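You operate a simulated robot arm through the tools that you are given. There is no shell and no other tool. Be economical: measure what you need, move in short steps, check, and stop when the job is done.

You run a simulated two-armed robot. Do the job below in one go: nothing can be reset, and whatever is moved stays where it is left.

TASK
Even up the two canes in the cradle and clamp them again.
Fine: push both up to the end board; open the orange bar clamp and wind the jaw right back to free them; wind it up to them after.

It is judged by the outcome, as a careful person would: the job done as asked, and still so three seconds after it is handed in. It fails if anything else is knocked over, pushed out of place, dropped, spilled or broken.

THE ROBOT
Two 6-joint arms with two-finger parallel grippers on one trunk, on a base that drives. Base frame: it is fixed to the floor where the robot stands at the start and does not move with it; the origin is under the middle of the robot, x ahead of it, y to its left, z up; the surface under the hand at the start is at about z = 0.4. Lengths are in m, angles in degrees, forces in N, time in s.
The left shoulder is at the start at [0.08, 0.216, 1.362], the right one opposite. With the tool pointing down near the work surface each hand reaches from about 0.1 to 0.44 m from the robot's upright axis, wherever it stands, measured 20 degrees to its own side. Places, roughly: bed of the cane cradle [0.8, 0, 0.4]; blue gauge clamp [1, -0.5, 0.5]; cane cradle [0.7, 0, 0.4]; cradle wheel [0.6, 0, 0.5]; orange cradle clamp [0.9, 0, 0.5]. Payload 3.43 kg a hand.
The tool frame of a hand sits at the grasp point between the pads (the TCP): z along the fingers, y along the line on which they close. The tips reach 0.03 m beyond it. Largest opening 0.094 m; finger width 0.028, thickness 0.01; the body of the gripper, 0.05 by 0.096 m, starts 0.055 m behind the TCP.
Orientation is that of the tool frame in the base frame, as [roll, pitch, yaw] about the fixed x, y, z axes, in that order (R = Rz(yaw) Ry(pitch) Rx(roll)). With the fingers straight down and closing along the base's y, the tool's x points along the base's -x, its y along +y and its z along -z.

THE INTERFACE
- The arms move only by the tool play_rows. It takes "left_steps", "right_steps" or both (then of equal length, played together; a hand with none holds still); each is a list of rows, each a list of 7 numbers: the shift along the base's x, y, z in units of 200 mm (1.0 is 200 mm), then the turn, a rotation vector about the base's x, y, z in units of 180 degrees (1.0 is 180 degrees), then the gripper command, from -1 (shut) to 1 (fully open), values between in proportion. In form: [[dx, dy, dz, rx, ry, rz, jaw], ...]. A call has 1 to 20 rows; each row is the pose to reach, as a shift and turn from the pose commanded when the call began. A call with a number of a shift or a turn outside -1 to 1 is refused whole. A row lasts 0.2 s, in which the tool goes at most 0.05 m and 8.6 degrees; a call with a longer step from one row to the next is refused whole, and so is a gripper value outside its range. Where a pose cannot be reached the arm comes as near as it can. A force on the tool above 40 N (or 10 N above the force at the start of the call, whichever is more), or a blocked arm, ends the call early, and 0.2 s more pass. The fingers move at their own pace (about 0.072 m/s each) and stop on an object; they squeeze with about 26 N. The grip force told is the motor's: it shows also when the fingers shut on nothing. Time passes only in rows, and 0.2 s behind the last, so rows that repeat a pose let the fingers close. It gives the time, the measured TCP pose, the force on the tool (base axes), the opening and the grip force at its end, in the units of the frame above (readings bear some noise), with the torque about the TCP (base axes, N m) and any sound that the robot's microphone picked up.
- Cameras (640 x 400 px; columns grow to the right, rows downward): "scene" is now at [0.1022, -0.0106, 1.5065]; the picture's right is [-0.01, -1.00, 0.00], its down [-0.89, 0.01, -0.46] and it looks along [0.46, -0.01, -0.89] (base axes); focal length 271 px, centre (320, 200). "left" rides on the left gripper at [0.076, -0.014, -0.102] in its tool frame; the picture's right is [0.18, 0.98, 0.00], its down [-0.75, 0.14, -0.64] and it looks along [-0.63, 0.12, 0.77] (tool axes); focal length 243 px, centre (320, 200). "right" rides on the right gripper at [0.076, 0.014, -0.103] in its tool frame; the picture's right is [-0.18, 0.98, 0.00], its down [-0.75, -0.14, -0.64] and it looks along [-0.63, -0.12, 0.77] (tool axes); focal length 243 px, centre (320, 200). There is no depth. A picture from a camera that has moved, and an enlarged one, comes with that camera's place and axes in the base frame and with its lens. The place of the scene camera against the robot may be out by one fixed shift of up to 0.018 m in any direction.
- capture(camera): a new picture of that camera. The clock stands still meanwhile.
- lift_body(by): slides the trunk up (or, below 0, down) by that many m; the arms and the scene camera ride with it, the base frame stays. It gives what a move gives, with no picture.
- base_move(legs): drives the robot by 1 to 6 legs, each [ahead, left, turn to the left] in m, m and degrees, along the robot's own axes; the way and the turn of a leg run together, so that a leg with both is an arc; at most 1.5 m and 180 degrees a leg. The arms and the cameras ride along, it lands a little off, and it stops where it bumps. It gives what a move gives.
- pan_tilt(pan, tilt): turns the head with the scene camera to pan (to the left, within 86 degrees either way) and tilt (down, from -29 to 69), counted from straight ahead of the robot. It gives what a move gives.
- inspect(camera, box): a new picture of the part [left, top, right, bottom] of that camera's present view, enlarged. The clock stands still meanwhile.
- finish_job(): hands the job in; it is judged then, once.

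Work in short steps. Places have to be worked out from the pictures, the camera data and where the tool is seen: move nearer, look again, correct. Check each grasp and each placing, and mend what went wrong. You have 120 turns and 100 pictures in all, those below and enlarged ones among them. Open the grippers and draw the arms clear of the work before you hand the job in, unless the task says otherwise; then end with one line.

The tools are called after "Emit:" by a JSON object that holds its "fn" and its "kwargs". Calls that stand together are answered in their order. play_rows: Moves the arms, as the interface text tells. Its arguments: {"type":"object","properties":{"left_steps":{"type":"array","items":{"type":"array","items":{"type":"number"}}},"right_steps":{"type":"array","items":{"type":"array","items":{"type":"number"}}}},"required":[]} The other tools are called the same way: lift_body (by) slides the trunk up or down; base_move (legs) drives the base; pan_tilt (pan, tilt) turns the head that bears the scene camera; capture (camera) takes a picture; inspect (camera, box) takes an enlarged picture of a part of a camera's view; finish_job () hands the job in.

At the start:

```text
t: 0.0
left_eef_pos: [0.4278, 0.1702, 0.7909]
left_ee_rot: [-179.9, 0.1, 180.0]
left_contact_force: [-0.1, -0.2, -0.5]
left_torque: [-0.02, 0.0, -0.04]
left_finger_gap: 0.0937
left_grasp_force: 0.1
right_eef_pos: [0.4165, -0.195, 0.7792]
right_ee_rot: [180.0, -0.1, 180.0]
right_contact_force: [-0.3, -0.2, -0.9]
right_torque: [0.04, 0.0, 0.01]
right_finger_gap: 0.0937
right_grasp_force: 0.0
trunk travel left (down, up): [-0.592, 0.248]
robot x, y, heading: [0.0004, 0.002, 0.1]
head pan, tilt: [-0.7, 62.3]
```

scene: 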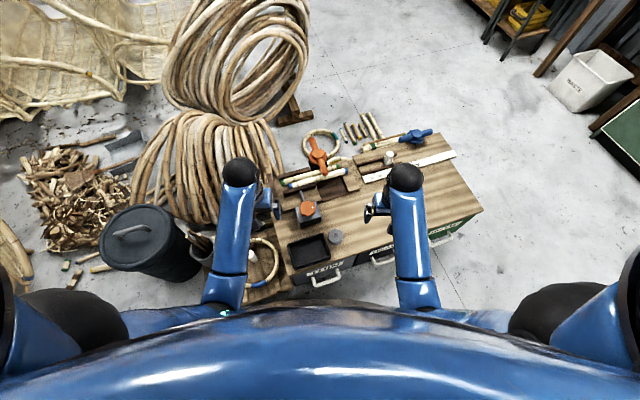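
right: 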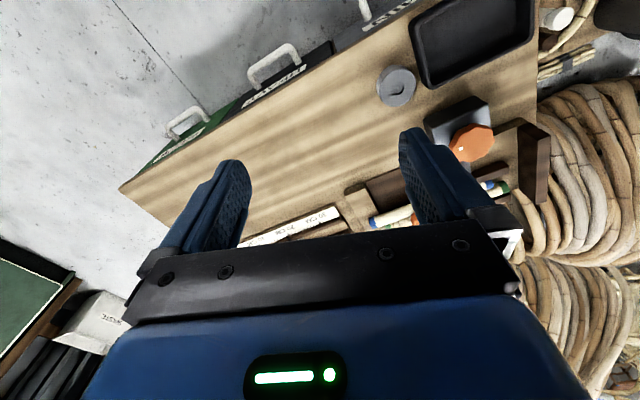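
left: 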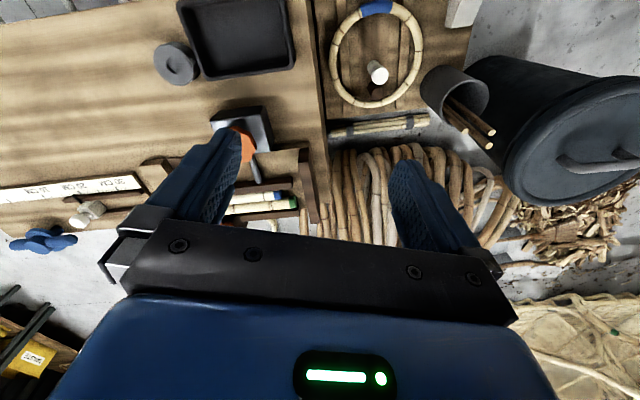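

The scene shows the cradle with two canes left of center, an orange clamp and an orange-knobbed wheel. I look closer first.

Emit:
{"fn": "inspect", "kwargs": {"camera": "scene", "box": [260, 100, 420, 240]}}

Emit:
{"fn": "inspect", "kwargs": {"camera": "left", "box": [150, 80, 350, 240]}}

Emit:
{"fn": "inspect", "kwargs": {"camera": "right", "box": [340, 60, 560, 250]}}

```text
2.86 times, centred on (340, 170) of scene
camera zoom: at [0.1022, -0.0106, 1.5065], right [-0.01, -1.0, 0.0], down [-0.89, 0.01, -0.46], along [0.46, -0.01, -0.89], focal length 774 px, centre (263, 286)
```

zoom: 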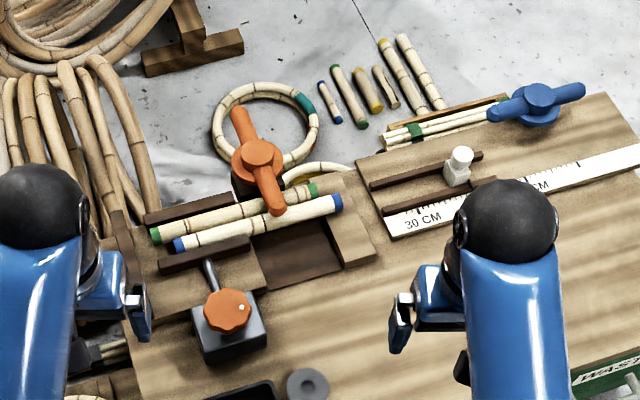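

```text
2.50 times, centred on (250, 160) of left
camera zoom: at [0.3524, 0.1558, 0.8923], right [-0.18, 0.98, 0.0], down [0.75, 0.14, 0.64], along [0.63, 0.12, -0.77], focal length 606 px, centre (495, 300)
```

zoom: 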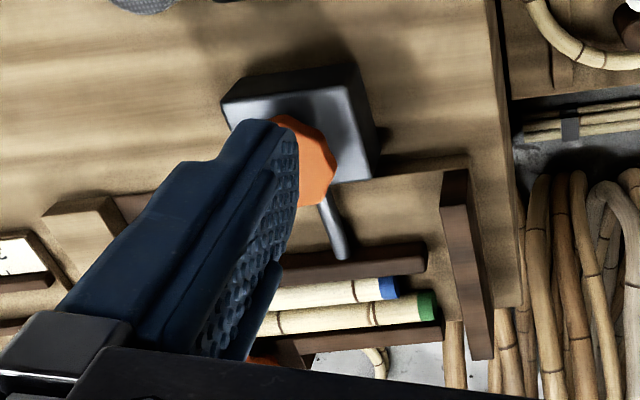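

```text
2.11 times, centred on (450, 155) of right
camera zoom: at [0.3402, -0.1813, 0.8814], right [0.18, 0.98, 0.0], down [0.75, -0.14, 0.64], along [0.63, -0.12, -0.77], focal length 511 px, centre (46, 295)
```

zoom: 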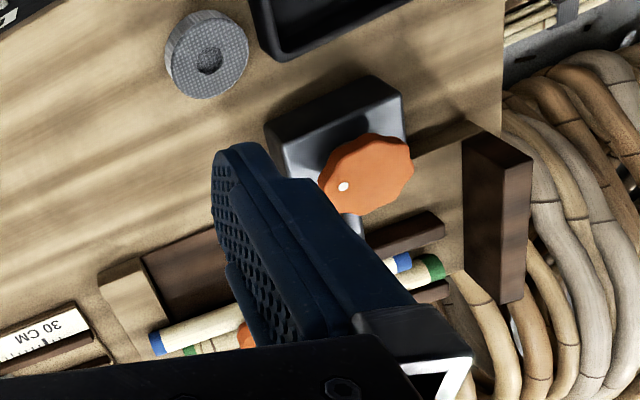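

I estimate the wheel at about (0.58, 0.03) and the canes from about (0.74, 0.13) to (0.83, -0.13), all out of reach from here. I check the space between the bench and the base before I drive.

Emit:
{"fn": "pan_tilt", "kwargs": {"pan": 0, "tilt": 69}}

Emit:
{"fn": "capture", "kwargs": {"camera": "scene"}}

```text
t: 0.7
left_eef_pos: [0.4275, 0.1698, 0.7903]
left_ee_rot: [180.0, 0.0, -180.0]
left_contact_force: [-0.2, -0.2, 0.3]
left_torque: [0.0, 0.02, -0.02]
left_finger_gap: 0.0938
left_grasp_force: 0.0
right_eef_pos: [0.4176, -0.1958, 0.779]
right_ee_rot: [-180.0, 0.1, 180.0]
right_contact_force: [0.0, 0.3, -0.4]
right_torque: [-0.01, -0.01, 0.04]
right_finger_gap: 0.094
right_grasp_force: 0.1
trunk travel left (down, up): [-0.592, 0.248]
robot x, y, heading: [0.0034, -0.0, 0.1]
head pan, tilt: [0.0, 68.8]
```

```text
93 pictures are left
camera scene: at [0.0942, -0.0098, 1.4998], right [0.0, -1.0, 0.0], down [-0.93, 0.0, -0.36], along [0.36, 0.0, -0.93], focal length 271 px, centre (320, 200)
```

scene: 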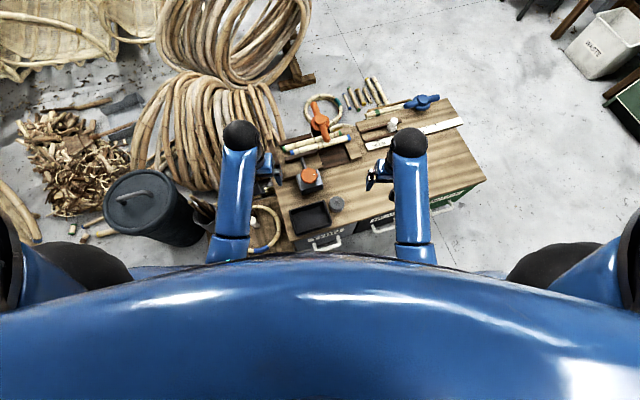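

The bench is turned about -17° (near edge runs from about (0.33, 0.14) to (0.6, -0.75)). To see how much clearance my base has, I turn the right hand so its camera looks back at the robot's foot.

Emit:
{"fn": "play_rows", "kwargs": {"right_steps": [[0, 0, 0, 0, 0, 0.045, 1], [0, 0, 0, 0, 0, 0.09, 1], [0, 0, 0, 0, 0, 0.135, 1], [0, 0, 0, 0, 0, 0.18, 1], [0, 0, 0, 0, 0, 0.225, 1], [0, 0, 0, 0, 0, 0.27, 1], [0, 0, 0, 0, 0, 0.315, 1], [0, 0, 0, 0, 0, 0.36, 1], [0, 0, 0, 0, 0, 0.405, 1], [0, 0, 0, 0, 0, 0.45, 1], [0, 0, 0, 0, 0, 0.495, 1], [0, 0, 0, 0, 0, 0.54, 1], [0, 0, 0, 0, 0, 0.585, 1], [0, 0, 0, 0, 0, 0.63, 1], [0, 0, 0, 0, 0, 0.675, 1], [0, 0, 0, 0, 0, 0.72, 1]]}}

Emit:
{"fn": "capture", "kwargs": {"camera": "right"}}

```text
t: 4.1
left_eef_pos: [0.4297, 0.1708, 0.7903]
left_ee_rot: [180.0, 0.0, 180.0]
left_contact_force: [-0.2, -0.3, 0.8]
left_torque: [-0.02, -0.02, -0.02]
left_finger_gap: 0.0938
left_grasp_force: 0.1
right_eef_pos: [0.4157, -0.1957, 0.7781]
right_ee_rot: [180.0, -0.1, -50.3]
right_contact_force: [0.1, -0.6, -1.2]
right_torque: [0.0, 0.0, -0.03]
right_finger_gap: 0.0942
right_grasp_force: 0.0
trunk travel left (down, up): [-0.592, 0.248]
robot x, y, heading: [-0.0011, -0.0002, -0.2]
head pan, tilt: [0.0, 68.8]
```

```text
92 pictures are left
camera right: at [0.4532, -0.263, 0.8806], right [-0.87, -0.49, 0.0], down [-0.37, 0.67, 0.64], along [-0.31, 0.56, -0.77], focal length 243 px, centre (320, 200)
```

right: 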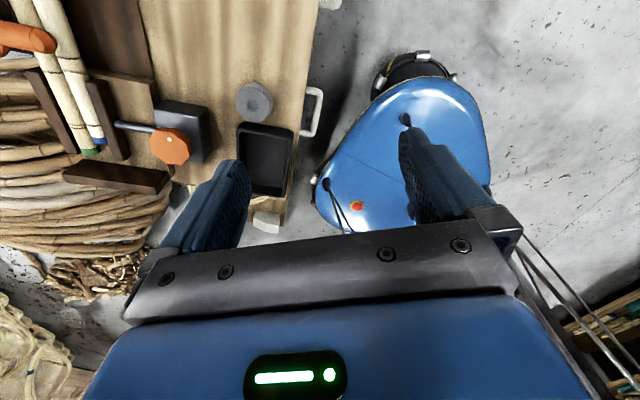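

My base front reaches x≈0.2, so I can only get a little closer, but a lower trunk should stretch the reach forward. I turn the right hand back, then square up to the bench, centred on the cradle.

Emit:
{"fn": "play_rows", "kwargs": {"right_steps": [[0, 0, 0, 0, 0, -0.045, 1], [0, 0, 0, 0, 0, -0.09, 1], [0, 0, 0, 0, 0, -0.135, 1], [0, 0, 0, 0, 0, -0.18, 1], [0, 0, 0, 0, 0, -0.225, 1], [0, 0, 0, 0, 0, -0.27, 1], [0, 0, 0, 0, 0, -0.315, 1], [0, 0, 0, 0, 0, -0.36, 1], [0, 0, 0, 0, 0, -0.405, 1], [0, 0, 0, 0, 0, -0.45, 1], [0, 0, 0, 0, 0, -0.495, 1], [0, 0, 0, 0, 0, -0.54, 1], [0, 0, 0, 0, 0, -0.585, 1], [0, 0, 0, 0, 0, -0.63, 1], [0, 0, 0, 0, 0, -0.675, 1], [0, 0, 0, 0, 0, -0.72, 1]]}}

Emit:
{"fn": "base_move", "kwargs": {"legs": [[0, -0.18, 0], [0, 0, 17], [0.08, 0, 0]]}}

Emit:
{"fn": "capture", "kwargs": {"camera": "scene"}}

```text
t: 7.5
left_eef_pos: [0.429, 0.1711, 0.7893]
left_ee_rot: [-179.9, -0.1, -180.0]
left_contact_force: [0.4, 0.0, 0.9]
left_torque: [-0.02, -0.01, 0.01]
left_finger_gap: 0.0941
left_grasp_force: 0.1
right_eef_pos: [0.4159, -0.197, 0.7787]
right_ee_rot: [-180.0, 0.1, 179.8]
right_contact_force: [0.0, -0.7, -0.8]
right_torque: [-0.01, 0.0, -0.02]
right_finger_gap: 0.094
right_grasp_force: 0.0
trunk travel left (down, up): [-0.592, 0.248]
robot x, y, heading: [0.0008, -0.0029, 0.3]
head pan, tilt: [0.0, 68.8]
```

```text
t: 10.6
left_eef_pos: [0.4162, 0.1258, 0.787]
left_ee_rot: [179.9, -0.2, -163.0]
left_contact_force: [1.7, 0.0, -0.2]
left_torque: [0.0, 0.04, -0.01]
left_finger_gap: 0.0939
left_grasp_force: 0.1
right_eef_pos: [0.5119, -0.227, 0.7761]
right_ee_rot: [180.0, -0.3, -163.0]
right_contact_force: [0.9, -0.1, 0.2]
right_torque: [-0.03, 0.04, -0.01]
right_finger_gap: 0.094
right_grasp_force: 0.1
trunk travel left (down, up): [-0.592, 0.248]
robot x, y, heading: [0.0541, -0.166, 16.7]
head pan, tilt: [0.0, 68.8]
stopped in leg 3: the robot was blocked; the commanded pose is now the measured one
```

```text
91 pictures are left
camera scene: at [0.1514, -0.1445, 1.4989], right [0.29, -0.96, 0.0], down [-0.89, -0.27, -0.35], along [0.34, 0.1, -0.94], focal length 271 px, centre (320, 200)
```

scene: 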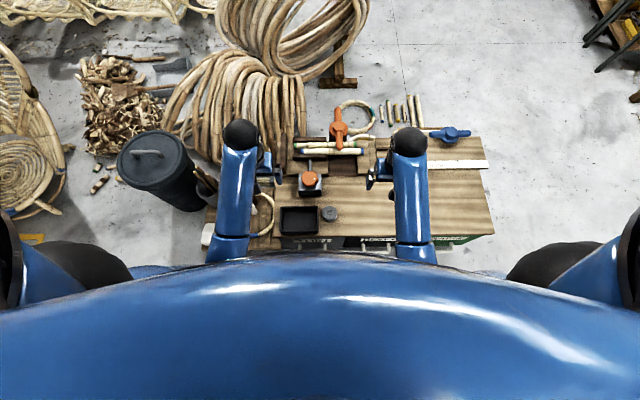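

The base is blocked at the bench front, facing it square, about 0.56 m from the wheel and 0.80 m from the clamp. I back off a centimetre, lower the trunk and look from there.

Emit:
{"fn": "base_move", "kwargs": {"legs": [[-0.01, 0, 0]]}}

Emit:
{"fn": "lift_body", "kwargs": {"by": -0.15}}

Emit:
{"fn": "play_rows", "kwargs": {"left_steps": [[0, 0, 0.2, 0, 0, 0, 1], [0, 0, 0.4, 0, 0, 0, 1], [0, 0, 0.6, 0, 0, 0, 1], [0, 0, 0.8, 0, 0, 0, 1]], "right_steps": [[0, 0, 0.2, 0, 0, 0, 1], [0, 0, 0.4, 0, 0, 0, 1], [0, 0, 0.6, 0, 0, 0, 1], [0, 0, 0.8, 0, 0, 0, 1]]}}

Emit:
{"fn": "lift_body", "kwargs": {"by": -0.15}}

Emit:
{"fn": "pan_tilt", "kwargs": {"pan": 0, "tilt": 50}}

Emit:
{"fn": "capture", "kwargs": {"camera": "scene"}}

```text
t: 11.4
left_eef_pos: [0.4032, 0.1222, 0.7897]
left_ee_rot: [-180.0, 0.1, -162.9]
left_contact_force: [-0.5, 0.9, 0.6]
left_torque: [0.01, 0.0, 0.02]
left_finger_gap: 0.0939
left_grasp_force: 0.0
right_eef_pos: [0.4993, -0.2305, 0.7773]
right_ee_rot: [-180.0, -0.1, -163.0]
right_contact_force: [-0.3, 0.3, -0.8]
right_torque: [0.01, 0.01, -0.05]
right_finger_gap: 0.0939
right_grasp_force: 0.1
trunk travel left (down, up): [-0.592, 0.248]
robot x, y, heading: [0.0427, -0.1674, 17.1]
head pan, tilt: [0.0, 68.8]
```

```text
t: 13.1
left_eef_pos: [0.4034, 0.1224, 0.6408]
left_ee_rot: [180.0, 0.1, -163.0]
left_contact_force: [-0.2, 0.0, -0.3]
left_torque: [-0.01, 0.05, 0.02]
left_finger_gap: 0.094
left_grasp_force: 0.1
right_eef_pos: [0.4989, -0.2301, 0.6279]
right_ee_rot: [-180.0, 0.0, -163.0]
right_contact_force: [-0.4, 0.2, -0.6]
right_torque: [0.0, -0.01, 0.01]
right_finger_gap: 0.0938
right_grasp_force: 0.1
trunk travel left (down, up): [-0.442, 0.398]
robot x, y, heading: [0.0428, -0.1622, 17.0]
head pan, tilt: [0.0, 68.8]
```

```text
t: 14.1
left_eef_pos: [0.4106, 0.1247, 0.6475]
left_ee_rot: [179.9, 0.2, -163.0]
left_contact_force: [0.5, 1.3, -0.2]
left_torque: [-0.01, 0.01, 0.03]
left_finger_gap: 0.0938
left_grasp_force: 0.1
left hand out of reach, approached as far as the arm can: row 1, 2, 3, 4
right_eef_pos: [0.5008, -0.2286, 0.6448]
right_ee_rot: [180.0, 0.2, -163.0]
right_contact_force: [0.7, -0.1, 0.0]
right_torque: [0.03, 0.01, -0.02]
right_finger_gap: 0.0942
right_grasp_force: 0.0
right hand out of reach, approached as far as the arm can: row 1, 2, 3, 4
trunk travel left (down, up): [-0.442, 0.398]
robot x, y, heading: [0.04, -0.1669, 17.1]
head pan, tilt: [0.0, 68.8]
```

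```text
t: 15.9
left_eef_pos: [0.4111, 0.1234, 0.4978]
left_ee_rot: [180.0, 0.3, -163.0]
left_contact_force: [0.4, 0.7, -0.8]
left_torque: [0.01, 0.0, 0.0]
left_finger_gap: 0.094
left_grasp_force: 0.1
right_eef_pos: [0.4998, -0.2297, 0.4946]
right_ee_rot: [180.0, 0.2, -163.0]
right_contact_force: [-0.2, -0.4, -1.1]
right_torque: [0.01, 0.01, 0.03]
right_finger_gap: 0.0938
right_grasp_force: 0.0
trunk travel left (down, up): [-0.292, 0.548]
robot x, y, heading: [0.0454, -0.1663, 17.0]
head pan, tilt: [0.0, 68.8]
```

```text
t: 16.7
left_eef_pos: [0.411, 0.1254, 0.4975]
left_ee_rot: [-180.0, 0.2, -163.0]
left_contact_force: [0.6, -0.4, -0.2]
left_torque: [-0.03, -0.01, 0.01]
left_finger_gap: 0.0941
left_grasp_force: 0.0
right_eef_pos: [0.5005, -0.2293, 0.4949]
right_ee_rot: [180.0, 0.1, -162.9]
right_contact_force: [-0.1, -0.2, 0.2]
right_torque: [0.0, 0.0, -0.02]
right_finger_gap: 0.094
right_grasp_force: 0.0
trunk travel left (down, up): [-0.292, 0.548]
robot x, y, heading: [0.0426, -0.167, 17.0]
head pan, tilt: [0.0, 50.0]
```

```text
90 pictures are left
camera scene: at [0.1535, -0.1442, 1.2217], right [0.29, -0.96, 0.0], down [-0.73, -0.22, -0.64], along [0.61, 0.19, -0.77], focal length 271 px, centre (320, 200)
```

scene: 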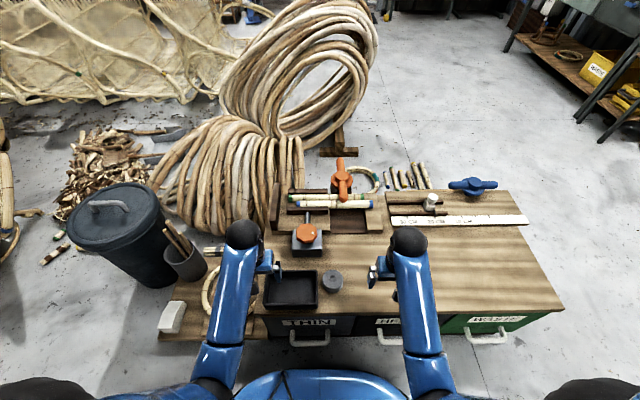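

The arms are short: straight up is not reachable here. I probe how far the right hand can go ahead at this trunk height, over free bench.

Emit:
{"fn": "play_rows", "kwargs": {"right_steps": [[0.19, 0.057, 0.1, 0, 0, 0, 1], [0.38, 0.115, 0.2, 0, 0, 0, 1], [0.57, 0.172, 0.3, 0, 0, 0, 1], [0.76, 0.23, 0.4, 0, 0, 0, 1], [0.76, 0.23, 0.4, 0, 0, 0, 1]]}}

```text
t: 17.9
left_eef_pos: [0.4105, 0.1245, 0.4962]
left_ee_rot: [180.0, 0.0, -163.1]
left_contact_force: [-0.5, -0.3, -0.7]
left_torque: [-0.01, -0.02, 0.01]
left_finger_gap: 0.0938
left_grasp_force: 0.1
right_eef_pos: [0.6646, -0.1817, 0.5571]
right_ee_rot: [179.9, 0.2, -163.0]
right_contact_force: [-0.4, 1.1, -1.1]
right_torque: [0.0, 0.0, 0.01]
right_finger_gap: 0.0942
right_grasp_force: 0.0
right hand out of reach, approached as far as the arm can: row 1, 2, 3, 4, 5
trunk travel left (down, up): [-0.292, 0.548]
robot x, y, heading: [0.0406, -0.1686, 17.1]
head pan, tilt: [0.0, 50.0]
```

That worked: it now reaches about 0.59 m ahead. I probe further.

Emit:
{"fn": "play_rows", "kwargs": {"right_steps": [[0.19, 0.057, 0.05, 0, 0, 0, 1], [0.38, 0.115, 0.1, 0, 0, 0, 1], [0.57, 0.172, 0.15, 0, 0, 0, 1], [0.76, 0.23, 0.2, 0, 0, 0, 1], [0.76, 0.23, 0.2, 0, 0, 0, 1]]}}

Emit:
{"fn": "capture", "kwargs": {"camera": "scene"}}

Emit:
{"fn": "capture", "kwargs": {"camera": "right"}}

```text
t: 19.1
left_eef_pos: [0.4106, 0.1241, 0.4977]
left_ee_rot: [179.9, 0.2, -162.9]
left_contact_force: [-0.1, 0.3, 1.2]
left_torque: [-0.01, 0.0, 0.01]
left_finger_gap: 0.0939
left_grasp_force: 0.1
right_eef_pos: [0.8126, -0.1351, 0.5979]
right_ee_rot: [180.0, 0.3, -163.1]
right_contact_force: [0.9, -0.8, 0.1]
right_torque: [-0.02, 0.02, 0.0]
right_finger_gap: 0.0942
right_grasp_force: 0.0
right hand out of reach, approached as far as the arm can: row 4, 5
trunk travel left (down, up): [-0.292, 0.548]
robot x, y, heading: [0.0408, -0.1615, 16.8]
head pan, tilt: [0.0, 50.0]
```

```text
89 pictures are left
camera scene: at [0.1538, -0.1445, 1.2217], right [0.29, -0.96, 0.0], down [-0.73, -0.22, -0.64], along [0.61, 0.19, -0.77], focal length 271 px, centre (320, 200)
```

scene: 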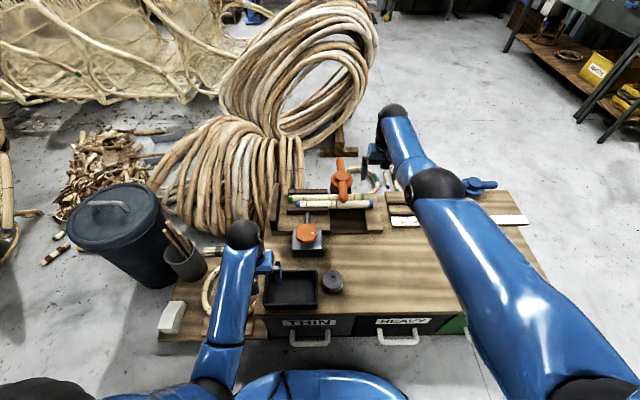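

```text
88 pictures are left
camera right: at [0.7343, -0.1433, 0.7], right [-0.11, 0.99, 0.0], down [0.76, 0.08, 0.65], along [0.64, 0.07, -0.76], focal length 243 px, centre (320, 200)
```

right: 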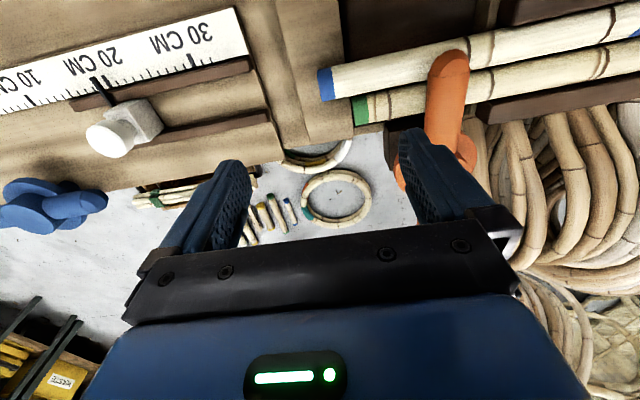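

The reach suffices (about 0.75 m ahead). I now look closely at the clamp and cradle from the scene camera.

Emit:
{"fn": "inspect", "kwargs": {"camera": "scene", "box": [260, 140, 400, 270]}}

Emit:
{"fn": "inspect", "kwargs": {"camera": "scene", "box": [320, 150, 400, 220]}}

Emit:
{"fn": "inspect", "kwargs": {"camera": "right", "box": [300, 0, 640, 240]}}

```text
3.08 times, centred on (330, 205) of scene
camera zoom: at [0.1538, -0.1445, 1.2217], right [0.29, -0.96, 0.0], down [-0.73, -0.22, -0.64], along [0.61, 0.19, -0.77], focal length 833 px, centre (289, 185)
```

zoom: 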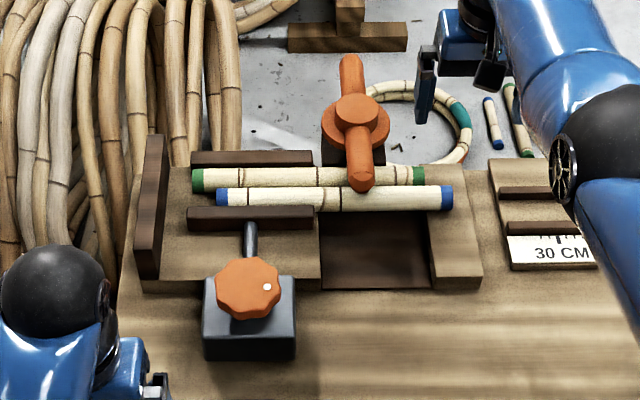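

```text
5.71 times, centred on (360, 185) of scene
camera zoom: at [0.1538, -0.1445, 1.2217], right [0.29, -0.96, 0.0], down [-0.73, -0.22, -0.64], along [0.61, 0.19, -0.77], focal length 1548 px, centre (91, 286)
```

zoom: 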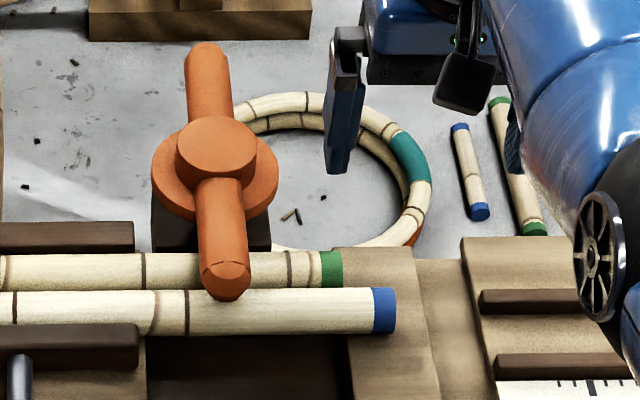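

```text
1.67 times, centred on (470, 120) of right
camera zoom: at [0.7343, -0.1433, 0.7], right [-0.11, 0.99, 0.0], down [0.76, 0.08, 0.65], along [0.64, 0.07, -0.76], focal length 404 px, centre (70, 333)
```

zoom: 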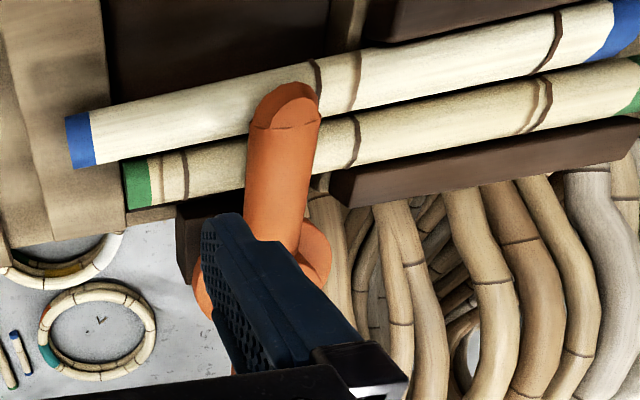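

Triangulating, the orange bar's near tip is at about (0.758, -0.043, 0.49), its hub at about (0.853, -0.014) and the cane axes at z≈0.452. The bar turns about the vertical, so I bring the open right hand over its near half.

Emit:
{"fn": "play_rows", "kwargs": {"right_steps": [[-0.06, 0.16, 0, 0, 0, 0, 0.2], [-0.12, 0.32, -0.05, 0, 0, 0, 0.2], [-0.18, 0.49, -0.1, 0, 0, 0, 0.2], [-0.18, 0.49, -0.1, 0, 0, 0, 0.2]]}}

Emit:
{"fn": "capture", "kwargs": {"camera": "right"}}

Emit:
{"fn": "inspect", "kwargs": {"camera": "scene", "box": [280, 130, 420, 230]}}

```text
t: 20.1
left_eef_pos: [0.4097, 0.1241, 0.4975]
left_ee_rot: [-180.0, 0.2, -163.0]
left_contact_force: [-0.9, 0.9, 0.1]
left_torque: [0.01, -0.01, -0.01]
left_finger_gap: 0.0942
left_grasp_force: 0.1
right_eef_pos: [0.7677, -0.0424, 0.5789]
right_ee_rot: [180.0, 0.1, -163.0]
right_contact_force: [-0.1, -0.1, 0.3]
right_torque: [0.04, 0.0, 0.04]
right_finger_gap: 0.0564
right_grasp_force: 0.1
right hand out of reach, approached as far as the arm can: row 2, 3, 4
trunk travel left (down, up): [-0.292, 0.548]
robot x, y, heading: [0.0393, -0.1686, 16.9]
head pan, tilt: [0.0, 50.0]
```

```text
84 pictures are left
camera right: at [0.6904, -0.0504, 0.6819], right [-0.11, 0.99, 0.0], down [0.76, 0.08, 0.64], along [0.64, 0.07, -0.77], focal length 243 px, centre (320, 200)
```

right: 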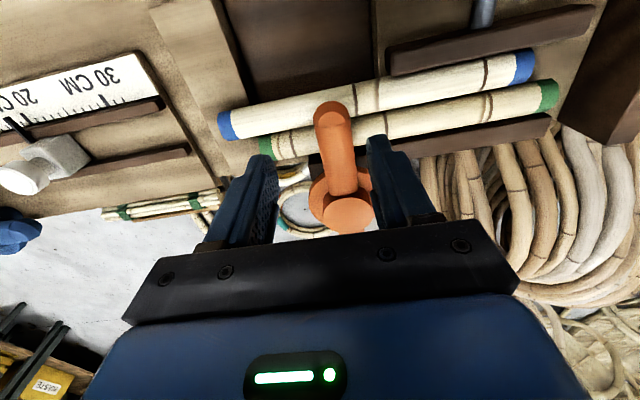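

```text
4.00 times, centred on (350, 180) of scene
camera zoom: at [0.1537, -0.1445, 1.2217], right [0.29, -0.96, 0.0], down [-0.73, -0.22, -0.64], along [0.61, 0.19, -0.77], focal length 1083 px, centre (200, 280)
```

zoom: 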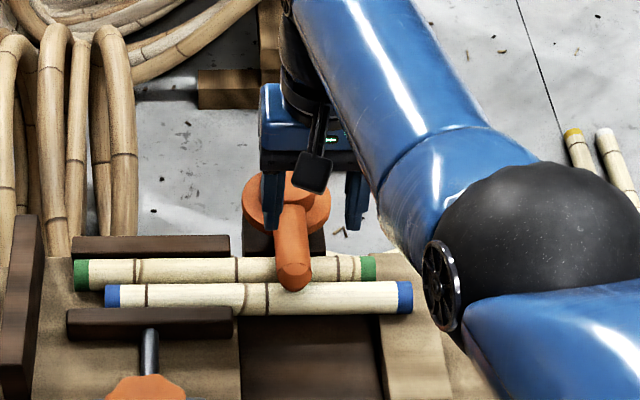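

The fingers straddle the bar. I lower to about z 0.506, tips just above the canes, and close gently.

Emit:
{"fn": "play_rows", "kwargs": {"right_steps": [[0.04, 0.02, -0.12, 0, 0, 0, 0.2], [0.07, 0.04, -0.25, 0, 0, 0, 0.2], [0.07, 0.04, -0.36, 0, 0, 0, 0.2], [0.07, 0.04, -0.36, 0, 0, 0, -0.2], [0.07, 0.04, -0.36, 0, 0, 0, -1], [0.07, 0.04, -0.36, 0, 0, 0, -1]]}}

Emit:
{"fn": "capture", "kwargs": {"camera": "right"}}

Emit:
{"fn": "inspect", "kwargs": {"camera": "scene", "box": [280, 130, 420, 230]}}

```text
t: 21.5
left_eef_pos: [0.411, 0.125, 0.4966]
left_ee_rot: [179.9, 0.2, -163.0]
left_contact_force: [0.4, 0.2, -0.5]
left_torque: [0.02, -0.01, 0.01]
left_finger_gap: 0.0937
left_grasp_force: 0.0
right_eef_pos: [0.7515, -0.0497, 0.5198]
right_ee_rot: [180.0, 0.0, -163.0]
right_contact_force: [0.0, -0.6, 0.0]
right_torque: [0.0, -0.03, 0.03]
right_finger_gap: 0.0001
right_grasp_force: 26.1
right hand out of reach, approached as far as the arm can: row 1, 2, 3, 4, 5, 6
trunk travel left (down, up): [-0.292, 0.548]
robot x, y, heading: [0.0439, -0.1659, 17.1]
head pan, tilt: [0.0, 50.0]
```

```text
82 pictures are left
camera right: at [0.6744, -0.0578, 0.6231], right [-0.11, 0.99, 0.0], down [0.76, 0.08, 0.64], along [0.64, 0.07, -0.77], focal length 243 px, centre (320, 200)
```

right: 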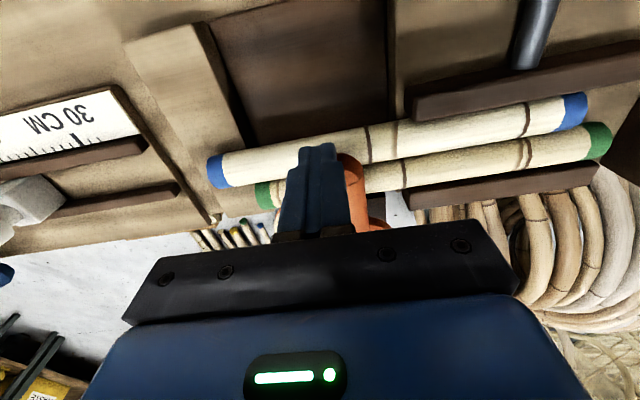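

```text
4.00 times, centred on (350, 180) of scene
camera zoom: at [0.1536, -0.1441, 1.2217], right [0.29, -0.96, 0.0], down [-0.73, -0.22, -0.64], along [0.61, 0.19, -0.77], focal length 1083 px, centre (200, 280)
```

zoom: 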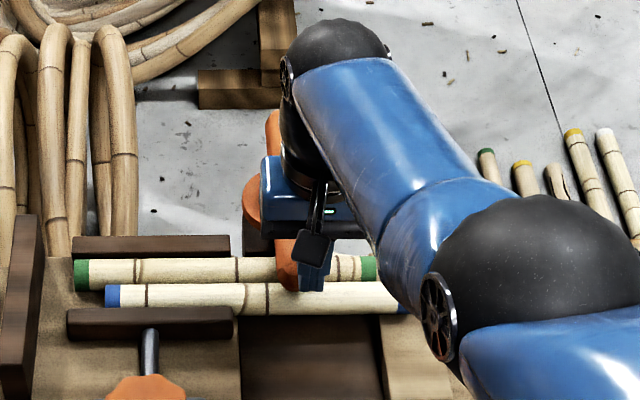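

The hand was pulled short of the bar: vertical reach ends there, and the fingers shut beside it. A forward-tilted tool will reach further, so I raise and tilt the hand 30° forward, fingers shut as a pusher.

Emit:
{"fn": "play_rows", "kwargs": {"right_steps": [[-0.05, -0.015, 0.15, 0, 0, 0, -1], [-0.05, -0.015, 0.3, 0.012, -0.04, 0, -1], [-0.05, -0.015, 0.3, 0.024, -0.08, 0, -1], [-0.05, -0.015, 0.3, 0.036, -0.12, 0, -1], [-0.05, -0.015, 0.3, 0.0487, -0.1594, 0, -1], [-0.05, -0.015, 0.3, 0.0487, -0.1594, 0, -1]]}}

```text
t: 22.9
left_eef_pos: [0.4107, 0.1244, 0.4969]
left_ee_rot: [180.0, 0.1, -163.0]
left_contact_force: [-0.2, 0.5, -0.8]
left_torque: [0.0, 0.03, -0.03]
left_finger_gap: 0.0942
left_grasp_force: 0.0
right_eef_pos: [0.7418, -0.0541, 0.5837]
right_ee_rot: [-180.0, 30.2, -162.9]
right_contact_force: [0.6, 0.4, -0.8]
right_torque: [0.01, -0.03, 0.03]
right_finger_gap: 0.0001
right_grasp_force: 25.4
trunk travel left (down, up): [-0.292, 0.548]
robot x, y, heading: [0.041, -0.1656, 17.1]
head pan, tilt: [0.0, 50.0]
```

Tilt achieved. I move the shut fingers to the left of the bar's near end and lower them to bar height.

Emit:
{"fn": "play_rows", "kwargs": {"right_steps": [[0.025, 0.12, 0, 0, 0, 0, -1], [0.05, 0.235, 0, 0, 0, 0, -1], [0.05, 0.235, -0.15, 0, 0, 0, -1], [0.05, 0.235, -0.3, 0, 0, 0, -1], [0.05, 0.235, -0.39, 0, 0, 0, -1], [0.05, 0.235, -0.39, 0, 0, 0, -1]]}}

Emit:
{"fn": "capture", "kwargs": {"camera": "right"}}

Emit:
{"fn": "inspect", "kwargs": {"camera": "scene", "box": [280, 130, 420, 230]}}

```text
t: 24.3
left_eef_pos: [0.4103, 0.1256, 0.4968]
left_ee_rot: [-180.0, 0.2, -163.0]
left_contact_force: [-0.7, -0.2, 0.2]
left_torque: [0.02, -0.01, -0.02]
left_finger_gap: 0.094
left_grasp_force: 0.0
right_eef_pos: [0.7533, -0.0081, 0.5052]
right_ee_rot: [180.0, 30.1, -163.0]
right_contact_force: [-0.8, 1.3, 0.3]
right_torque: [-0.01, -0.02, -0.05]
right_finger_gap: 0.0001
right_grasp_force: 26.4
trunk travel left (down, up): [-0.292, 0.548]
robot x, y, heading: [0.0438, -0.1669, 17.0]
head pan, tilt: [0.0, 50.0]
```

```text
80 pictures are left
camera right: at [0.636, -0.0275, 0.555], right [-0.13, 0.99, 0.09], down [0.36, -0.04, 0.93], along [0.92, 0.16, -0.35], focal length 243 px, centre (320, 200)
```

right: 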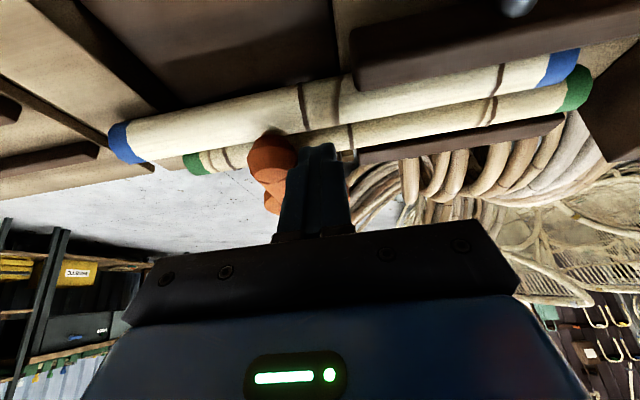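

```text
4.00 times, centred on (350, 180) of scene
camera zoom: at [0.1535, -0.1441, 1.2217], right [0.29, -0.96, 0.0], down [-0.73, -0.22, -0.64], along [0.61, 0.19, -0.77], focal length 1083 px, centre (200, 280)
```

zoom: 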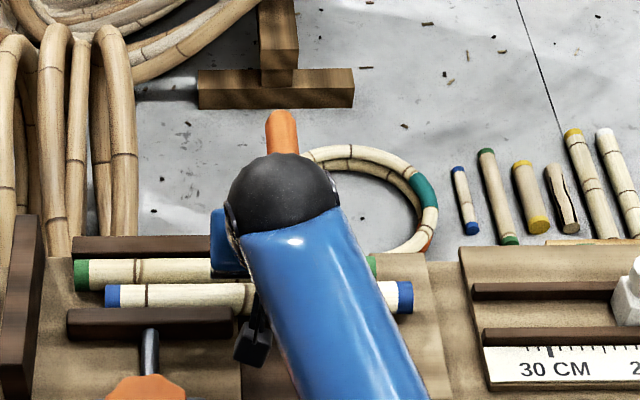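

The finger sits just left of the bar. I push the bar end to the right (anticlockwise from above), a first part only.

Emit:
{"fn": "play_rows", "kwargs": {"right_steps": [[0.015, -0.05, 0, 0, 0, 0, -1], [0.03, -0.1, 0, 0, 0, 0, -1], [0.045, -0.146, 0, 0, 0, 0, -1], [0.064, -0.195, 0, 0, 0, 0, -1], [0.083, -0.241, 0, 0, 0, 0, -1]]}}

Emit:
{"fn": "capture", "kwargs": {"camera": "scene"}}

Emit:
{"fn": "capture", "kwargs": {"camera": "right"}}

```text
t: 25.5
left_eef_pos: [0.41, 0.1245, 0.4978]
left_ee_rot: [180.0, 0.2, -163.0]
left_contact_force: [0.5, 0.5, 0.3]
left_torque: [0.02, -0.02, 0.0]
left_finger_gap: 0.094
left_grasp_force: 0.1
right_eef_pos: [0.7699, -0.0569, 0.5051]
right_ee_rot: [-179.9, 30.2, -162.9]
right_contact_force: [-0.2, 0.3, 1.4]
right_torque: [0.01, 0.0, 0.01]
right_finger_gap: 0.0002
right_grasp_force: 26.1
trunk travel left (down, up): [-0.292, 0.548]
robot x, y, heading: [0.0443, -0.1643, 16.9]
head pan, tilt: [0.0, 50.0]
```

```text
78 pictures are left
camera scene: at [0.1536, -0.1443, 1.2217], right [0.29, -0.96, 0.0], down [-0.73, -0.22, -0.64], along [0.61, 0.19, -0.77], focal length 271 px, centre (320, 200)
```

scene: 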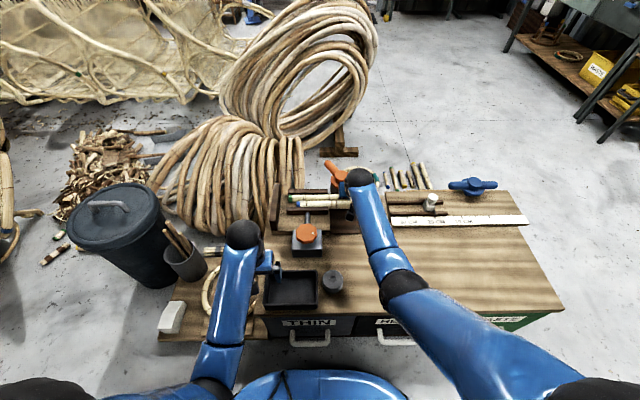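

```text
77 pictures are left
camera right: at [0.6521, -0.0766, 0.5561], right [-0.14, 0.99, 0.09], down [0.36, -0.04, 0.93], along [0.92, 0.16, -0.35], focal length 243 px, centre (320, 200)
```

right: 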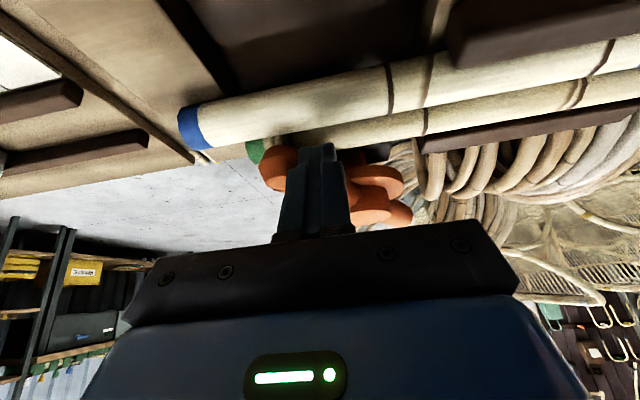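

The bar turns easily. I follow the arc to a quarter turn.

Emit:
{"fn": "play_rows", "kwargs": {"right_steps": [[0.047, -0.05, 0, 0, 0, 0, -1], [0.094, -0.1, 0, 0, 0, 0, -1], [0.14, -0.146, 0, 0, 0, 0, -1], [0.205, -0.172, 0, 0, 0, 0, -1], [0.27, -0.195, 0, 0, 0, 0, -1], [0.32, -0.199, 0, 0, 0, 0, -1], [0.36, -0.201, 0, 0, 0, 0, -1]]}}

Emit:
{"fn": "capture", "kwargs": {"camera": "right"}}

Emit:
{"fn": "inspect", "kwargs": {"camera": "scene", "box": [260, 140, 400, 270]}}

```text
t: 27.1
left_eef_pos: [0.4103, 0.1242, 0.4976]
left_ee_rot: [-180.0, 0.2, -163.0]
left_contact_force: [0.4, 0.1, -0.8]
left_torque: [-0.01, 0.02, 0.0]
left_finger_gap: 0.094
left_grasp_force: 0.0
right_eef_pos: [0.8421, -0.0933, 0.5059]
right_ee_rot: [-180.0, 30.2, -163.1]
right_contact_force: [-1.1, 0.3, -0.3]
right_torque: [0.0, -0.04, 0.0]
right_finger_gap: 0.0
right_grasp_force: 26.1
trunk travel left (down, up): [-0.292, 0.548]
robot x, y, heading: [0.042, -0.1643, 16.9]
head pan, tilt: [0.0, 50.0]
```

```text
76 pictures are left
camera right: at [0.7252, -0.1146, 0.5575], right [-0.13, 0.99, 0.09], down [0.36, -0.04, 0.93], along [0.92, 0.16, -0.35], focal length 243 px, centre (320, 200)
```

right: 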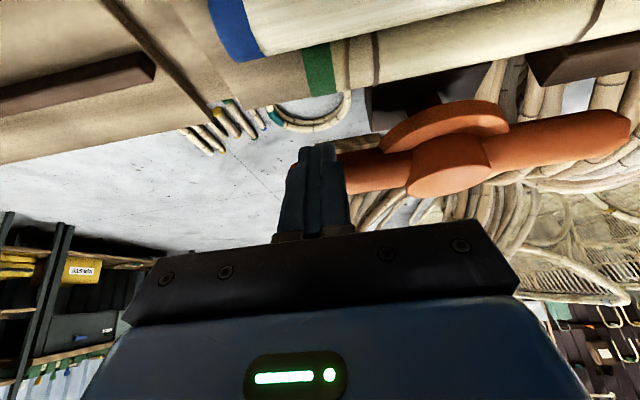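

```text
3.08 times, centred on (330, 205) of scene
camera zoom: at [0.1537, -0.1441, 1.2217], right [0.29, -0.96, 0.0], down [-0.73, -0.22, -0.64], along [0.61, 0.19, -0.77], focal length 833 px, centre (289, 185)
```

zoom: 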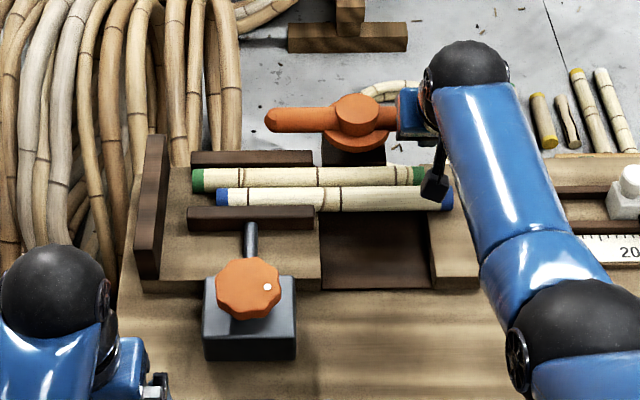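

The bar is now a quarter turn open, clear of both canes. I withdraw the right arm up and to the right, raise the trunk 0.08 for the left hand's clearance, and bring the left hand toward the wheel.

Emit:
{"fn": "play_rows", "kwargs": {"right_steps": [[-0.14, -0.04, 0.05, 0, 0, 0, -1], [-0.17, -0.05, 0.25, 0, 0, 0, -1], [-0.3, -0.25, 0.35, 0, 0, 0, -1], [-0.42, -0.45, 0.35, 0, 0, 0, -1], [-0.54, -0.65, 0.35, 0, 0, 0, -1], [-0.66, -0.8, 0.35, 0, 0, 0, -1]]}}

Emit:
{"fn": "lift_body", "kwargs": {"by": 0.08}}

Emit:
{"fn": "play_rows", "kwargs": {"left_steps": [[0.1, -0.05, 0.15, 0, 0, 0, 1], [0.2, -0.1, 0.2, 0, 0, 0, 1], [0.3, -0.15, 0.2, 0, 0, 0, 1], [0.4, -0.2, 0.2, 0, 0, 0, 1], [0.5, -0.25, 0.2, 0, 0, 0, 1]]}}

Emit:
{"fn": "capture", "kwargs": {"camera": "left"}}

Emit:
{"fn": "capture", "kwargs": {"camera": "scene"}}

```text
refused: row 3 steps farther than a row can; nothing moved
```

```text
t: 28.3
left_eef_pos: [0.4096, 0.1243, 0.5773]
left_ee_rot: [180.0, 0.2, -163.1]
left_contact_force: [-0.7, 0.3, 0.1]
left_torque: [-0.03, 0.02, -0.03]
left_finger_gap: 0.0938
left_grasp_force: 0.2
right_eef_pos: [0.8425, -0.0943, 0.5869]
right_ee_rot: [-180.0, 30.1, -163.0]
right_contact_force: [0.5, -0.3, 0.1]
right_torque: [-0.02, -0.01, 0.02]
right_finger_gap: 0.0
right_grasp_force: 26.2
trunk travel left (down, up): [-0.372, 0.468]
robot x, y, heading: [0.0429, -0.1656, 17.0]
head pan, tilt: [0.0, 50.0]
```

```text
t: 29.5
left_eef_pos: [0.5156, 0.0743, 0.6082]
left_ee_rot: [180.0, 0.4, -163.0]
left_contact_force: [-0.1, -0.2, 0.2]
left_torque: [-0.02, 0.04, 0.0]
left_finger_gap: 0.0941
left_grasp_force: 0.0
left hand out of reach, approached as far as the arm can: row 1, 2, 3, 4, 5
right_eef_pos: [0.8417, -0.094, 0.5861]
right_ee_rot: [-180.0, 30.1, -163.0]
right_contact_force: [-1.6, -0.2, 0.8]
right_torque: [0.0, -0.01, -0.02]
right_finger_gap: 0.0
right_grasp_force: 26.0
trunk travel left (down, up): [-0.372, 0.468]
robot x, y, heading: [0.0429, -0.1684, 16.8]
head pan, tilt: [0.0, 50.0]
```

```text
74 pictures are left
camera left: at [0.446, 0.0373, 0.7099], right [-0.46, 0.89, 0.0], down [0.68, 0.35, 0.65], along [0.57, 0.3, -0.76], focal length 243 px, centre (320, 200)
```

left: 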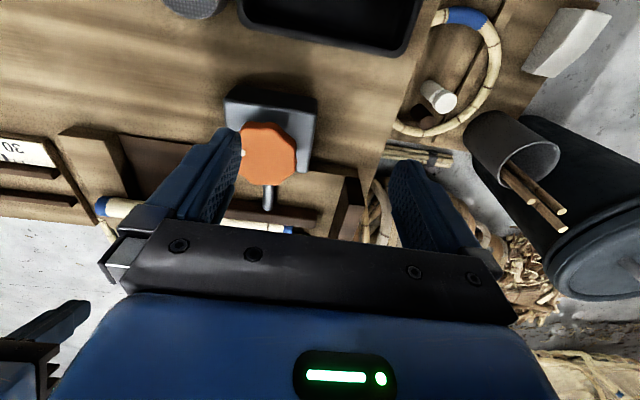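

```text
73 pictures are left
camera scene: at [0.154, -0.1444, 1.3017], right [0.29, -0.96, 0.0], down [-0.73, -0.22, -0.64], along [0.61, 0.19, -0.77], focal length 271 px, centre (320, 200)
```

scene: 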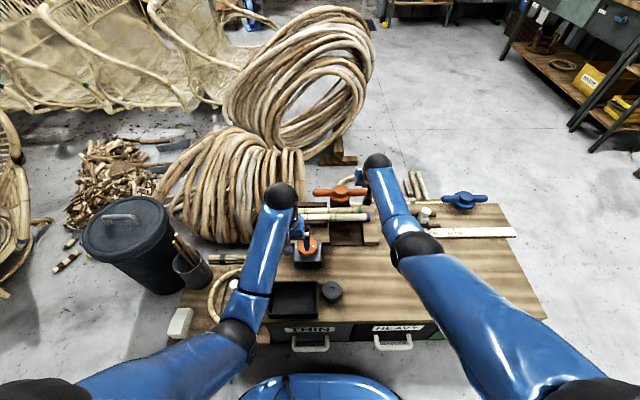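

Left hand is short of the wheel by about 7 cm. I retract the right arm in smaller steps and advance the left one lower over the wheel.

Emit:
{"fn": "play_rows", "kwargs": {"right_steps": [[-0.12, -0.06, 0.05, 0, 0, 0, -1], [-0.24, -0.14, 0.1, 0, 0, 0, -1], [-0.34, -0.28, 0.1, 0, 0, 0, -1], [-0.44, -0.42, 0.1, 0, 0, 0, -1], [-0.54, -0.56, 0.1, 0, 0, 0, -1], [-0.64, -0.7, 0.1, 0, 0, 0, -1], [-0.72, -0.84, 0.1, 0, 0, 0, -1]], "left_steps": [[0.1, -0.03, 0, 0, 0, 0, 1], [0.2, -0.07, 0, 0, 0, 0, 1], [0.3, -0.12, 0, 0, 0, 0, 1], [0.34, -0.15, 0, 0, 0, 0, 1], [0.34, -0.15, 0, 0, 0, 0, 1], [0.34, -0.15, 0, 0, 0, 0, 1], [0.34, -0.15, 0, 0, 0, 0, 1]]}}

Emit:
{"fn": "capture", "kwargs": {"camera": "left"}}

Emit:
{"fn": "inspect", "kwargs": {"camera": "scene", "box": [260, 160, 400, 280]}}

```text
t: 31.1
left_eef_pos: [0.5839, 0.0429, 0.6079]
left_ee_rot: [180.0, 0.2, -163.0]
left_contact_force: [0.2, 0.7, -0.4]
left_torque: [0.0, 0.0, 0.01]
left_finger_gap: 0.0943
left_grasp_force: 0.0
right_eef_pos: [0.6964, -0.2607, 0.6099]
right_ee_rot: [180.0, 30.0, -163.1]
right_contact_force: [0.1, 0.1, 0.6]
right_torque: [-0.01, -0.06, 0.01]
right_finger_gap: 0.0
right_grasp_force: 26.0
trunk travel left (down, up): [-0.372, 0.468]
robot x, y, heading: [0.0446, -0.1653, 16.9]
head pan, tilt: [0.0, 50.0]
```

```text
72 pictures are left
camera left: at [0.5149, 0.0072, 0.7104], right [-0.46, 0.89, 0.0], down [0.68, 0.35, 0.64], along [0.57, 0.3, -0.76], focal length 243 px, centre (320, 200)
```

left: 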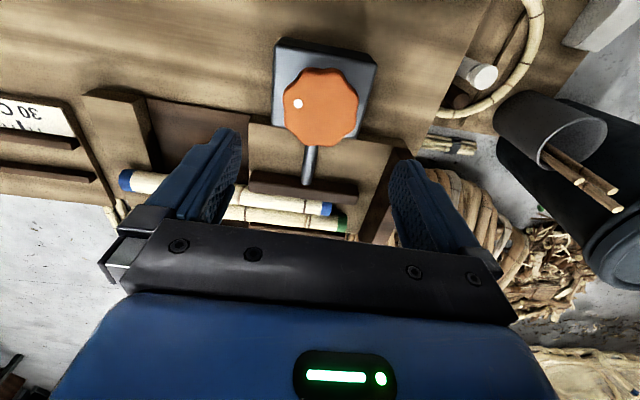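

```text
3.33 times, centred on (330, 220) of scene
camera zoom: at [0.1532, -0.1447, 1.3018], right [0.29, -0.96, 0.0], down [-0.73, -0.22, -0.64], along [0.61, 0.19, -0.77], focal length 903 px, centre (287, 133)
```

zoom: 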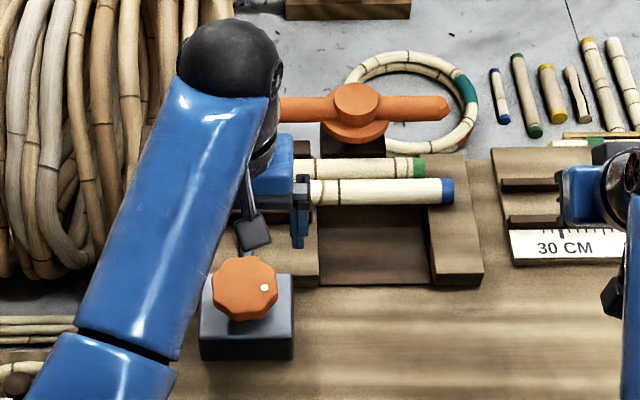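

The wheel's centre is at about (0.570, 0.034), top z about 0.52. I centre the left hand above it and lower partly, fingers wide open.

Emit:
{"fn": "play_rows", "kwargs": {"left_steps": [[-0.07, -0.045, 0, 0, 0, 0, 1], [-0.07, -0.045, -0.1, 0, 0, 0, 1], [-0.07, -0.045, -0.2, 0, 0, 0, 1], [-0.07, -0.045, -0.2, 0, 0, 0, 1]]}}

Emit:
{"fn": "capture", "kwargs": {"camera": "left"}}

Emit:
{"fn": "inspect", "kwargs": {"camera": "scene", "box": [270, 190, 370, 280]}}

```text
t: 32.1
left_eef_pos: [0.5683, 0.0376, 0.5699]
left_ee_rot: [179.9, 0.2, -163.0]
left_contact_force: [0.2, 0.4, 0.4]
left_torque: [0.0, -0.03, -0.01]
left_finger_gap: 0.094
left_grasp_force: 0.0
right_eef_pos: [0.6973, -0.261, 0.61]
right_ee_rot: [-179.9, 30.1, -163.1]
right_contact_force: [-0.5, 0.1, -0.5]
right_torque: [0.01, 0.0, -0.01]
right_finger_gap: 0.0
right_grasp_force: 26.5
trunk travel left (down, up): [-0.372, 0.468]
robot x, y, heading: [0.0428, -0.1653, 17.0]
head pan, tilt: [0.0, 50.0]
```

```text
70 pictures are left
camera left: at [0.4994, 0.001, 0.6719], right [-0.46, 0.89, 0.0], down [0.68, 0.35, 0.64], along [0.57, 0.3, -0.76], focal length 243 px, centre (320, 200)
```

left: 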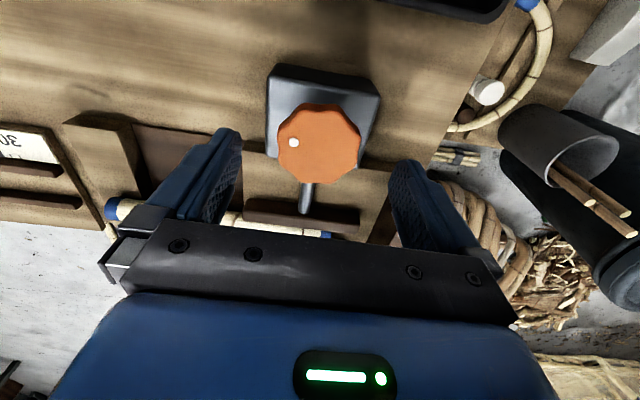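

```text
4.44 times, centred on (320, 235) of scene
camera zoom: at [0.1536, -0.1443, 1.3017], right [0.29, -0.96, 0.0], down [-0.73, -0.22, -0.64], along [0.61, 0.19, -0.77], focal length 1204 px, centre (320, 44)
```

zoom: 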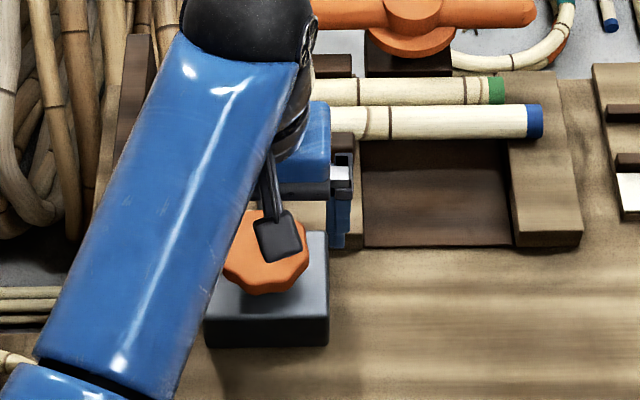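

The wheel is centred under the hand with its top about z 0.518. I descend to TCP z 0.528 and close on its rim.

Emit:
{"fn": "play_rows", "kwargs": {"left_steps": [[0, 0, -0.11, 0, 0, 0, 1], [0, 0, -0.21, 0, 0, 0, 1], [0, 0, -0.21, 0, 0, 0, 0.5], [0, 0, -0.21, 0, 0, 0, -1], [0, 0, -0.21, 0, 0, 0, -1]]}}

Emit:
{"fn": "capture", "kwargs": {"camera": "left"}}

```text
t: 33.3
left_eef_pos: [0.5678, 0.0385, 0.5268]
left_ee_rot: [180.0, 0.2, -162.8]
left_contact_force: [-3.6, 12.7, -2.0]
left_torque: [0.83, -0.25, 0.29]
left_finger_gap: 0.0638
left_grasp_force: 45.0
right_eef_pos: [0.6969, -0.2587, 0.6088]
right_ee_rot: [180.0, 30.1, -163.0]
right_contact_force: [-0.1, 0.2, -0.4]
right_torque: [0.01, 0.02, 0.01]
right_finger_gap: 0.0003
right_grasp_force: 26.1
trunk travel left (down, up): [-0.372, 0.468]
robot x, y, heading: [0.0422, -0.1652, 17.1]
head pan, tilt: [0.0, 50.0]
```

```text
68 pictures are left
camera left: at [0.4987, 0.0015, 0.6287], right [-0.47, 0.88, 0.0], down [0.68, 0.36, 0.64], along [0.57, 0.3, -0.76], focal length 243 px, centre (320, 200)
```

left: 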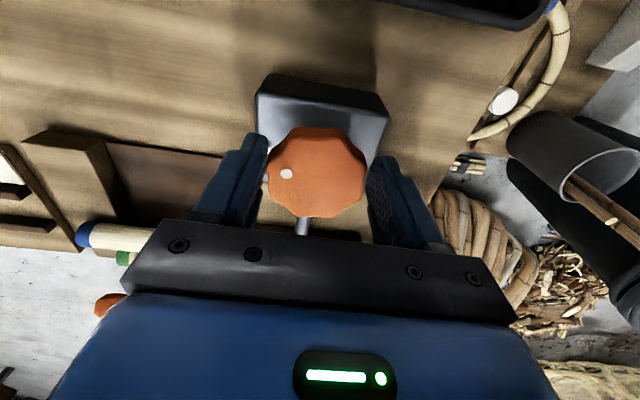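

The wheel is gripped (gap 0.064). I try turning it anticlockwise by 32° and watch the jaw.

Emit:
{"fn": "play_rows", "kwargs": {"left_steps": [[0, 0, 0, 0, 0, 0.045, -1], [0, 0, 0, 0, 0, 0.09, -1], [0, 0, 0, 0, 0, 0.135, -1], [0, 0, 0, 0, 0, 0.18, -1]]}}

Emit:
{"fn": "capture", "kwargs": {"camera": "left"}}

```text
t: 34.3
left_eef_pos: [0.5734, 0.0296, 0.526]
left_ee_rot: [-179.5, 0.3, -130.8]
left_contact_force: [25.6, -22.0, -10.0]
left_torque: [-0.96, -0.42, -0.69]
left_finger_gap: 0.0633
left_grasp_force: 44.6
right_eef_pos: [0.6978, -0.2628, 0.6063]
right_ee_rot: [179.9, 30.0, -163.4]
right_contact_force: [-0.7, 0.8, 0.1]
right_torque: [-0.01, -0.02, -0.01]
right_finger_gap: 0.0002
right_grasp_force: 26.2
trunk travel left (down, up): [-0.372, 0.468]
robot x, y, heading: [0.0455, -0.1642, 16.7]
head pan, tilt: [0.0, 50.0]
```

```text
67 pictures are left
camera left: at [0.5334, -0.0377, 0.6287], right [-0.86, 0.5, -0.01], down [0.38, 0.66, 0.64], along [0.33, 0.55, -0.77], focal length 243 px, centre (320, 200)
```

left: 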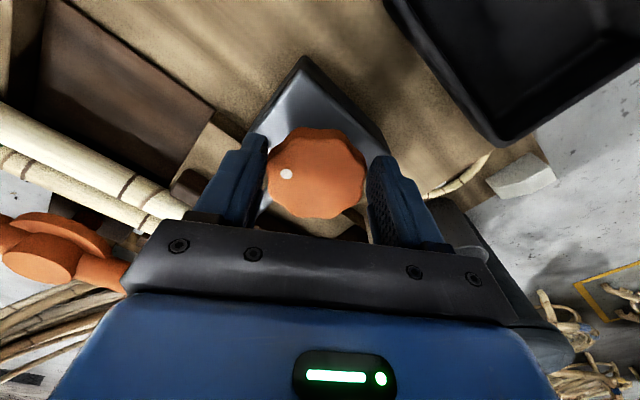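

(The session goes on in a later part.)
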